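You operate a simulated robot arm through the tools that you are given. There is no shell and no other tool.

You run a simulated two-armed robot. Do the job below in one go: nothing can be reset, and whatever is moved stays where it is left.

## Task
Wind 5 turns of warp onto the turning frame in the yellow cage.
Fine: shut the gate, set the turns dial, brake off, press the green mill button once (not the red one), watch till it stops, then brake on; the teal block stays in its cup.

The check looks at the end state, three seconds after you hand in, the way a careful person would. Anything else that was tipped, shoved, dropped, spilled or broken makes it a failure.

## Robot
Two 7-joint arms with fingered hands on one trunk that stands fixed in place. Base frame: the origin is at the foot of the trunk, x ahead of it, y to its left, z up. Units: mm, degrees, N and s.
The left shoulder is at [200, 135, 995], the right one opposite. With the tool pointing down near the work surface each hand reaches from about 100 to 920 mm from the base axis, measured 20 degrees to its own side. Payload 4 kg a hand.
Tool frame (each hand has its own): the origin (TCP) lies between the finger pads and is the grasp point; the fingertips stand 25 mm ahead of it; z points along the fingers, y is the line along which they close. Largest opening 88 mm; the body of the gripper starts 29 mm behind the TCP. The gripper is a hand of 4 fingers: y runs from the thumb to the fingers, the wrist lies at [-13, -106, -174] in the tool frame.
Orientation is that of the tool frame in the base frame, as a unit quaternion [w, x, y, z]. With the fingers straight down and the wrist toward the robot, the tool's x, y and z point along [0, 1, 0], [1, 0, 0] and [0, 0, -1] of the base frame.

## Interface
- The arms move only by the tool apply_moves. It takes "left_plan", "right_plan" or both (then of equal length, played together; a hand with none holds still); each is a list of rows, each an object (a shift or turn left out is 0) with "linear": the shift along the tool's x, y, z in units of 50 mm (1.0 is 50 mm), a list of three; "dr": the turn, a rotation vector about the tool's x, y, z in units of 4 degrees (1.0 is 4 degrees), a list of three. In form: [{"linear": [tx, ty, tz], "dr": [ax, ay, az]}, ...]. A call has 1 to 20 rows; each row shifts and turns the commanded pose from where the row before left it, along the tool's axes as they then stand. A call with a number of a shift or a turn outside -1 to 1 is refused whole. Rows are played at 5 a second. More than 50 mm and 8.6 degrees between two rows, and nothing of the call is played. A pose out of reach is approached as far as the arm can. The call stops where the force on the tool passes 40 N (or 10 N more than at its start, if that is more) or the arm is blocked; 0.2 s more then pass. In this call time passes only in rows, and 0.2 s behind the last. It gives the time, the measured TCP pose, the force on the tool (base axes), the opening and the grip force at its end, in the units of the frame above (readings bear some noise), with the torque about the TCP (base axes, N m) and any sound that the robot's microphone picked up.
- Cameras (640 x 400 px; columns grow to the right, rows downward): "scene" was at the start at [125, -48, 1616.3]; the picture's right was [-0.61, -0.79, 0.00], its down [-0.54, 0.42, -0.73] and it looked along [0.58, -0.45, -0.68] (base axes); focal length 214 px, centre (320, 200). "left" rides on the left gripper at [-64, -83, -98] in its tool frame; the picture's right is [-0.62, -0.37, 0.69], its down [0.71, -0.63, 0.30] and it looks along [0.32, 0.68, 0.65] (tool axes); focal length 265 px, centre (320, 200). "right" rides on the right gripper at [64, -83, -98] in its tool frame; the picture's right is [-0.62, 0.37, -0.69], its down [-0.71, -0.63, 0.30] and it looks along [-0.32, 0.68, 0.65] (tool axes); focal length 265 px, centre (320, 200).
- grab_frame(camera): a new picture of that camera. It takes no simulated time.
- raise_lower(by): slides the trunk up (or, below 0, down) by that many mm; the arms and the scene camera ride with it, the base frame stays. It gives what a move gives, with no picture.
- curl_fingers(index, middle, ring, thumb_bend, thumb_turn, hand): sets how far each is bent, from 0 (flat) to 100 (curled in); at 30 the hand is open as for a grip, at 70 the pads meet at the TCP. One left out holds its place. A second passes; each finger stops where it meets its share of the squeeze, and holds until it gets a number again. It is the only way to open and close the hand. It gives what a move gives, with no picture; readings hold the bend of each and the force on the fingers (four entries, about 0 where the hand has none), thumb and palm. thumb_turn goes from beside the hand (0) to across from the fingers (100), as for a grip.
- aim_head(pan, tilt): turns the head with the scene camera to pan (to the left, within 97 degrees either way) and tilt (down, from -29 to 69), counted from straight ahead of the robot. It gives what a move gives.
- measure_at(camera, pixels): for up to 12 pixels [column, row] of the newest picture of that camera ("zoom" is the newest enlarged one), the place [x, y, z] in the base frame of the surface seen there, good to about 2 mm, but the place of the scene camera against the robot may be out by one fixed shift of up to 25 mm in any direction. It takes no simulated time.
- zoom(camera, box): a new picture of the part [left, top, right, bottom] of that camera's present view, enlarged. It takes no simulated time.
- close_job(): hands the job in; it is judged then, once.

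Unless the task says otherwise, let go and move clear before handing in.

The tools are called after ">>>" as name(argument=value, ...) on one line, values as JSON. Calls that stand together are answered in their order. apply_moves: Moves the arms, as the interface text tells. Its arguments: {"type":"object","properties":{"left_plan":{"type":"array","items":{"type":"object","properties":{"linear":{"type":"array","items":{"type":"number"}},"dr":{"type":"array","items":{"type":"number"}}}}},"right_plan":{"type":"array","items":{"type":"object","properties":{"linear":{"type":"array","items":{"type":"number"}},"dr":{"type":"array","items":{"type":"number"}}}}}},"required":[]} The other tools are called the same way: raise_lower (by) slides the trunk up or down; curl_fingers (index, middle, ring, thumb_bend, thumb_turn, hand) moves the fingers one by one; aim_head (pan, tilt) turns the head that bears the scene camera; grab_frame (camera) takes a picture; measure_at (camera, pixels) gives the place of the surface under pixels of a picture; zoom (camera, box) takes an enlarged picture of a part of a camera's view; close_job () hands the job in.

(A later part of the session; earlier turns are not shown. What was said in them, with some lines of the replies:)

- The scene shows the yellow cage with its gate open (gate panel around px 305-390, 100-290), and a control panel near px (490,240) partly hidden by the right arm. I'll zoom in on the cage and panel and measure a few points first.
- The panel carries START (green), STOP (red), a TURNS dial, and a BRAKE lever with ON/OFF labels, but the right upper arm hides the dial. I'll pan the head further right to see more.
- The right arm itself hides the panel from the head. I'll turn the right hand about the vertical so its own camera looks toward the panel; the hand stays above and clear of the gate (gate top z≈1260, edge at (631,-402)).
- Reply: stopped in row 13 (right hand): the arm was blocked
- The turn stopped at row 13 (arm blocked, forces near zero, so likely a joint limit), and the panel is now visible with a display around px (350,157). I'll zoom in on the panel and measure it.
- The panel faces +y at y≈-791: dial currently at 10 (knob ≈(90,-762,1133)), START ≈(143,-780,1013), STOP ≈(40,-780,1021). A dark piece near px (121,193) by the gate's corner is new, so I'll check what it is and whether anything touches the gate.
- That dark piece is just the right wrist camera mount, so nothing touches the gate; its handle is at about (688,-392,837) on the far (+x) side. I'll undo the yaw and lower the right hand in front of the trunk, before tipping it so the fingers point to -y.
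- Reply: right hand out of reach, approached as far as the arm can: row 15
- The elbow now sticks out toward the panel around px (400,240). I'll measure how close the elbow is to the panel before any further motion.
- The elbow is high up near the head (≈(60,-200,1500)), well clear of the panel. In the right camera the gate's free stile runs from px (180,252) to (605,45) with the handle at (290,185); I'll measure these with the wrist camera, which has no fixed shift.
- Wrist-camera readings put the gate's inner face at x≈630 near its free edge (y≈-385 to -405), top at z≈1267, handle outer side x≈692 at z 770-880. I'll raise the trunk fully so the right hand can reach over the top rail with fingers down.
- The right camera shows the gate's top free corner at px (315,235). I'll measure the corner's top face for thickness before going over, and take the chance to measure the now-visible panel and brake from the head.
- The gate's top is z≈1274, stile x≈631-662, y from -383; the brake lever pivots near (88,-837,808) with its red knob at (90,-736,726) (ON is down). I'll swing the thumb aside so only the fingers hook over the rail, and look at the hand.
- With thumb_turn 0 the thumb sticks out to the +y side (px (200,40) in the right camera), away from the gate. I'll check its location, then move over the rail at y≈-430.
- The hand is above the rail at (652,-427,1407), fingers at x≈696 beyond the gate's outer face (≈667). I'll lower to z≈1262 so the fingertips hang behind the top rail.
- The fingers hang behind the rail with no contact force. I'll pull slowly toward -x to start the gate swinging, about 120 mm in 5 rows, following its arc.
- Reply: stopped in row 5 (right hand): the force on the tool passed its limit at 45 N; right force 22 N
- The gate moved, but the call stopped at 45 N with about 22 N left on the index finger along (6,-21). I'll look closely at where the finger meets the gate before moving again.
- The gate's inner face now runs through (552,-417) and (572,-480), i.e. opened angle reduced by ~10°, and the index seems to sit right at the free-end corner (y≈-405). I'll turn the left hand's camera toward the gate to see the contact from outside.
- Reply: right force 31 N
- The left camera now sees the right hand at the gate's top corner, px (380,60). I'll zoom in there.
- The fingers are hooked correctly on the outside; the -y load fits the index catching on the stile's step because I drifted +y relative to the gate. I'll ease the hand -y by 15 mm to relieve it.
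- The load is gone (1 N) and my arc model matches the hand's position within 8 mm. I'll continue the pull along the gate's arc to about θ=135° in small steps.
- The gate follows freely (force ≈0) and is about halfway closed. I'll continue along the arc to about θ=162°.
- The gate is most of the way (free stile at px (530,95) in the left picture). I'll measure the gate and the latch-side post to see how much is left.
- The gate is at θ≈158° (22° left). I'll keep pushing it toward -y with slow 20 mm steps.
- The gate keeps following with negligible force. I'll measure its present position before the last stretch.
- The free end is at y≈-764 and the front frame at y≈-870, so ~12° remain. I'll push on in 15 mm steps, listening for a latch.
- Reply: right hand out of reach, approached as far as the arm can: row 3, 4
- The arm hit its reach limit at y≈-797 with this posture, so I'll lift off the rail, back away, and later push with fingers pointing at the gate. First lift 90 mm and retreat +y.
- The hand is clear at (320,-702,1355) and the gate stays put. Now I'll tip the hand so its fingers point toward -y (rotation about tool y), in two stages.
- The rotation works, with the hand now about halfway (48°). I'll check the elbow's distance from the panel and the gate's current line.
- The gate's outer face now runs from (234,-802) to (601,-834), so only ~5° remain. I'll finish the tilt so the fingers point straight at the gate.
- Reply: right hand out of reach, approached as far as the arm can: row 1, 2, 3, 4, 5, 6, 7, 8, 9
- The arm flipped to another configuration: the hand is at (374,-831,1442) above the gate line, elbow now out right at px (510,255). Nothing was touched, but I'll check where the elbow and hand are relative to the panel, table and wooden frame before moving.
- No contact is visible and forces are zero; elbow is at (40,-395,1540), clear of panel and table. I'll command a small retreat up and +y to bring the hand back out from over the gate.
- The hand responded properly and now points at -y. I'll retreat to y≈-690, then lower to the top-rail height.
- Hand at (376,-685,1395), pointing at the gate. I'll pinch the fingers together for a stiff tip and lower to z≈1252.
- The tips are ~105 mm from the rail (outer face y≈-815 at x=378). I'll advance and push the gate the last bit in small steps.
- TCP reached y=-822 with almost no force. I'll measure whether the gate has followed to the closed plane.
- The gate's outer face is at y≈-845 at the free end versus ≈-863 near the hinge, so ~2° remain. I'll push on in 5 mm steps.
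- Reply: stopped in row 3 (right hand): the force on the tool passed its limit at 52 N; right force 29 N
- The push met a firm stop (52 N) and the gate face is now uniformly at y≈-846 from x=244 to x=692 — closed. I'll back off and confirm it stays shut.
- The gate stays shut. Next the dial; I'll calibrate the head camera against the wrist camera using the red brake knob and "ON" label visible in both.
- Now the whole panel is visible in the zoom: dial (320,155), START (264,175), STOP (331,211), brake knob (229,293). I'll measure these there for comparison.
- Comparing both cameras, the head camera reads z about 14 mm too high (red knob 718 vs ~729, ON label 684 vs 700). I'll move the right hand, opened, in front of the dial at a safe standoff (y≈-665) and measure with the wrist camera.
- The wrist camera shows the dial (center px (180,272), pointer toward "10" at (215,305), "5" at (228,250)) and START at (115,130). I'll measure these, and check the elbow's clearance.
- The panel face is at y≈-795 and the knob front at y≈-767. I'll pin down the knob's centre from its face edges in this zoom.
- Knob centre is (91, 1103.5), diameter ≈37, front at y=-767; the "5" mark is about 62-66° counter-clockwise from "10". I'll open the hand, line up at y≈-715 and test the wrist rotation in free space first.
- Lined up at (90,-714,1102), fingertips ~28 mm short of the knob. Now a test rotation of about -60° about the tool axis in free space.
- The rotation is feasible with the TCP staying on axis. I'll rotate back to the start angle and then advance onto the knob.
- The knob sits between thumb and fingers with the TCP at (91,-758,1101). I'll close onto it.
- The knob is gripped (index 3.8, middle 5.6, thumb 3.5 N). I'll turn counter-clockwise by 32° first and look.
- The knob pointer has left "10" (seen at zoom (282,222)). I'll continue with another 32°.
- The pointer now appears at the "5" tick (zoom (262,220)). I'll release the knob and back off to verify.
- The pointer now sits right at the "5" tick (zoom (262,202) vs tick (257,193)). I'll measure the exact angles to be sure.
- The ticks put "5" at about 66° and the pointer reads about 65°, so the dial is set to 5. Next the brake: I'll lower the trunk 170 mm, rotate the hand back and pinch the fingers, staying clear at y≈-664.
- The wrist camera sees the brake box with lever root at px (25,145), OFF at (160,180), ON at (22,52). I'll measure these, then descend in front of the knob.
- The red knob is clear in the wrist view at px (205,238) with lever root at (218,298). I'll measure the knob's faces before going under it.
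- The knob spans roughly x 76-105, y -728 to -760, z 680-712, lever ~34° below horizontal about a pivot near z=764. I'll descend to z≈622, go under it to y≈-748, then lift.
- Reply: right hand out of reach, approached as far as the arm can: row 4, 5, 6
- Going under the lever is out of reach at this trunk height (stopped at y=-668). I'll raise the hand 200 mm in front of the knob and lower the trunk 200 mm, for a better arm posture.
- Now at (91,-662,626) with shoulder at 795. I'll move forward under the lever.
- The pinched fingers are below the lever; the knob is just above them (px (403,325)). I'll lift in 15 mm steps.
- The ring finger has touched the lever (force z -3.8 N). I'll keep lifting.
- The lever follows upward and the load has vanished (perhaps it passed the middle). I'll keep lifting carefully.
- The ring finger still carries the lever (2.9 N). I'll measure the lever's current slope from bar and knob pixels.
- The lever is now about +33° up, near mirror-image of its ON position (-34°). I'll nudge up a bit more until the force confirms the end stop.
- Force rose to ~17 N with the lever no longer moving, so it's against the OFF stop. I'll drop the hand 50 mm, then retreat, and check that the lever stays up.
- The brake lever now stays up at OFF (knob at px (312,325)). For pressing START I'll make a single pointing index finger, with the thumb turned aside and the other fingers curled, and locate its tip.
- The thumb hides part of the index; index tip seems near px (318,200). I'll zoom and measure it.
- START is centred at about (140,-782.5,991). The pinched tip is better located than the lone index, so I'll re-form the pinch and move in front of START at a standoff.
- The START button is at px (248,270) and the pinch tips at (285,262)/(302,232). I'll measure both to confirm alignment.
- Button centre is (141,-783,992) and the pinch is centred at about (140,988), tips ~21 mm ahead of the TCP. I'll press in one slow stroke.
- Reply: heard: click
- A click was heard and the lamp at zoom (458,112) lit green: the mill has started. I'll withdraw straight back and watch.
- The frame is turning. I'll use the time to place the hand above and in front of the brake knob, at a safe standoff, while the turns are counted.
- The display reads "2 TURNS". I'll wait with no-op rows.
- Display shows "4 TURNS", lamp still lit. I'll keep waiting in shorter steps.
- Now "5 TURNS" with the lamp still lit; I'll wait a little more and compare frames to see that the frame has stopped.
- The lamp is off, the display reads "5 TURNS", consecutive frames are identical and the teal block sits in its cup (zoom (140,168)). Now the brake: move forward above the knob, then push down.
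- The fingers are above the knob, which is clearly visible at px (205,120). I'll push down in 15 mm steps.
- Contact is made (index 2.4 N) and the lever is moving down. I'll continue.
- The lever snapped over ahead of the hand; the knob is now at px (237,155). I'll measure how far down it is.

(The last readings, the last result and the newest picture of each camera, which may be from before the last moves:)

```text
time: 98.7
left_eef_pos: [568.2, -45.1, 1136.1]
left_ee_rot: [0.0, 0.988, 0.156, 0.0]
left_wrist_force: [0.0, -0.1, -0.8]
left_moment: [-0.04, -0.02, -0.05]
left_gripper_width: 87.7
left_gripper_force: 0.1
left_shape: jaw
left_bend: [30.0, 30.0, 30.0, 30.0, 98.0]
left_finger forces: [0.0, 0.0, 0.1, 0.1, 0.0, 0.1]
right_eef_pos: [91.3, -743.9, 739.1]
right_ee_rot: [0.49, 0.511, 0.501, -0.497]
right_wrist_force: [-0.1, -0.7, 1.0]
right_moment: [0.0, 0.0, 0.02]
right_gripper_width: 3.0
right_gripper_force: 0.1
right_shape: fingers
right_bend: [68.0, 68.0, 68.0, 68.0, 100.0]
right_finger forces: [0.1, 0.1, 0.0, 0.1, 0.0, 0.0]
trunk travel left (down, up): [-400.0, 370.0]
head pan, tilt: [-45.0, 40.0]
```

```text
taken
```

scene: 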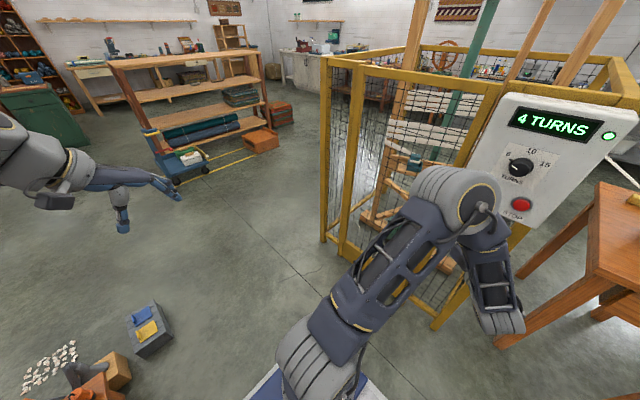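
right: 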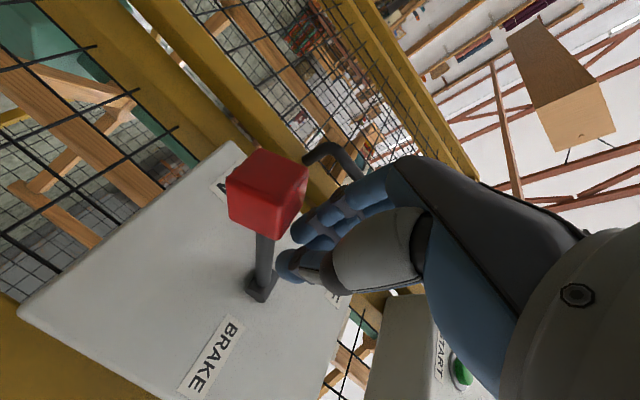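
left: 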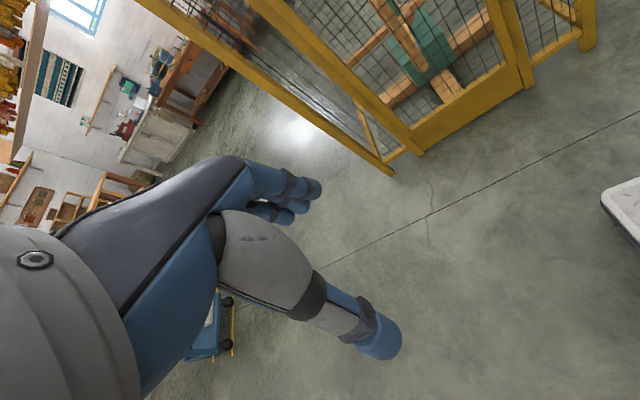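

The lever is ~33° below horizontal, essentially its original ON angle. I'll press down gently a bit further to seat it on the stop.

>>> apply_moves(right_plan=[{"linear": [0.1, 0, 0]}, {"linear": [0.1, 0, 0]}, {"linear": [0.1, 0, 0]}])

>>> grab_frame(camera="right")

```text
time: 99.5
left_eef_pos: [567.7, -44.3, 1136.8]
left_ee_rot: [0.0, 0.988, 0.156, -0.001]
left_wrist_force: [0.8, -0.4, -0.5]
left_moment: [0.01, -0.02, -0.03]
left_gripper_width: 87.5
left_gripper_force: 0.1
left_shape: jaw
left_bend: [30.0, 30.0, 30.0, 30.0, 98.0]
left_finger forces: [0.1, 0.0, 0.0, 0.1, 0.0, 0.0]
right_eef_pos: [90.4, -743.7, 729.5]
right_ee_rot: [0.493, 0.508, 0.5, -0.499]
right_wrist_force: [0.2, 4.3, 23.9]
right_moment: [-0.13, -0.33, 0.08]
right_gripper_width: 2.3
right_gripper_force: 12.0
right_shape: fingers
right_bend: [68.0, 68.0, 68.0, 68.0, 100.0]
right_finger forces: [23.3, 0.0, 0.1, 0.0, 0.8, 0.1]
trunk travel left (down, up): [-400.0, 370.0]
head pan, tilt: [-45.0, 40.0]
```

```text
taken
```

right: 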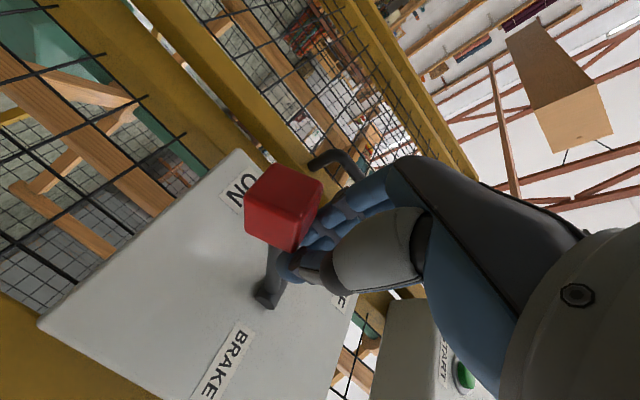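

The stop is reached (24 N). I'll lift off, then withdraw well clear and inspect everything.

>>> apply_moves(right_plan=[{"linear": [-0.5, 0, 0]}, {"linear": [-0.8, 0, 0]}, {"linear": [0, 0, -0.7]}, {"linear": [0, 0, -0.8]}, {"linear": [0, 0, -0.7]}])

>>> grab_frame(camera="right")

>>> grab_frame(camera="scene")

```text
time: 100.7
left_eef_pos: [568.1, -44.6, 1136.5]
left_ee_rot: [0.0, 0.988, 0.156, 0.0]
left_wrist_force: [0.2, 0.8, 0.3]
left_moment: [0.05, -0.02, 0.01]
left_gripper_width: 87.8
left_gripper_force: 0.0
left_shape: jaw
left_bend: [30.0, 30.0, 30.0, 30.0, 98.0]
left_finger forces: [0.0, 0.0, 0.0, 0.0, 0.0, 0.0]
right_eef_pos: [94.4, -634.1, 792.2]
right_ee_rot: [0.491, 0.511, 0.502, -0.496]
right_wrist_force: [0.2, 0.1, -0.4]
right_moment: [0.02, 0.02, -0.04]
right_gripper_width: 2.7
right_gripper_force: 0.1
right_shape: fingers
right_bend: [68.0, 68.0, 68.0, 68.0, 100.0]
right_finger forces: [0.0, 0.0, 0.0, 0.1, 0.0, 0.0]
trunk travel left (down, up): [-400.0, 370.0]
head pan, tilt: [-45.0, 40.0]
```

```text
taken
```

right: 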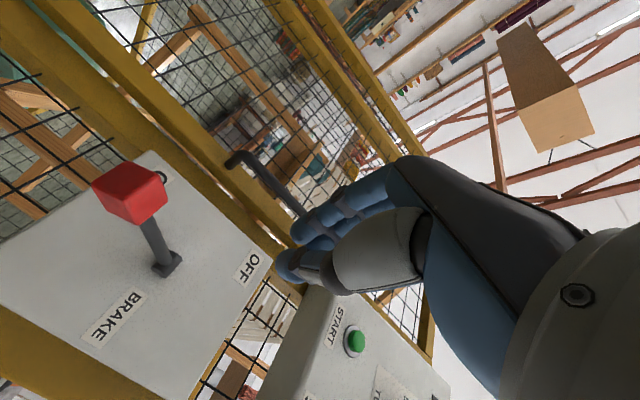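

```text
taken
```

scene: 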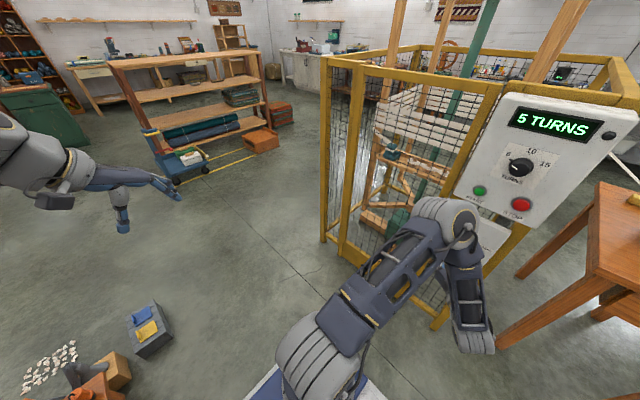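

The lever is down at ON (knob px (130,190)) and the display still reads "5 TURNS". I'll verify the gate with the left camera and the teal block/cup with zooms.

>>> grab_frame(camera="left")

>>> zoom(camera="scene", box=[320, 60, 520, 240])

>>> measure_at(camera="scene", pixels=[[344, 240], [350, 150], [490, 95], [480, 120], [430, 78], [390, 70]])

>>> measure_at(camera="right", pixels=[[130, 180], [120, 210], [150, 200], [153, 235], [168, 265], [300, 200], [245, 160]])

```text
taken
```

left: 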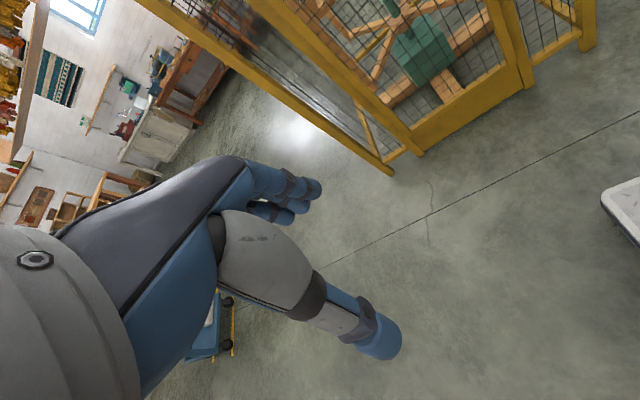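

```text
2.22 times, centred on (420, 150) of scene
```

zoom: 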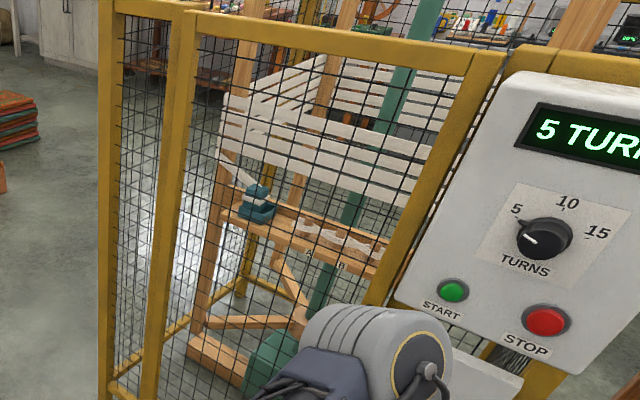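

```text
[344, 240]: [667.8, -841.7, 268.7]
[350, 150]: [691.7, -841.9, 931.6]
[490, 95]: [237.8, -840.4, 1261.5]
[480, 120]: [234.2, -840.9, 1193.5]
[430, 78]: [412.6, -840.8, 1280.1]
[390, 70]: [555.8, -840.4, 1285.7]
```

```text
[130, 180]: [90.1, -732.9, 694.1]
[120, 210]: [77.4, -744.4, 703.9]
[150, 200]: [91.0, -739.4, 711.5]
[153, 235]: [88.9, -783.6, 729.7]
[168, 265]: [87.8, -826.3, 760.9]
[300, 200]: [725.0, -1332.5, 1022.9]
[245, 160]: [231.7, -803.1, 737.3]
```

Everything checks: gate face uniformly at y≈-841 (closed), teal block in its cup at zoom (257,203), dial at 5, display 5 TURNS with lamp off, brake lever down at ON (~35°), and the hand is ~70 mm clear with no contact. I'll hand in.

>>> close_job()

```text
The job is handed in.
```

The mill wound 5 turns and stopped on its own. The job is handed in; I haven't seen the result of the check.

- **Gate:** shut against its stop, and it stayed closed after I let go.
- **Dial:** moved from 10 to 5.
- **Green button:** pressed once, with a click and the lamp lighting. The red button was not touched.
- **Turns:** the display counted to 5, the lamp went out, and the frame stood still in the last pictures.
- **Brake:** off before the start, then back on after the frame stopped, with the lever resting on its stop.
- **Teal block:** still in its cup in the last picture.

The right hand once swung over the top of the gate when the arm changed posture. The pictures and force readings showed no contact, and I saw nothing knocked or shifted. I left the right hand about 70 mm in front of the brake knob, touching nothing.
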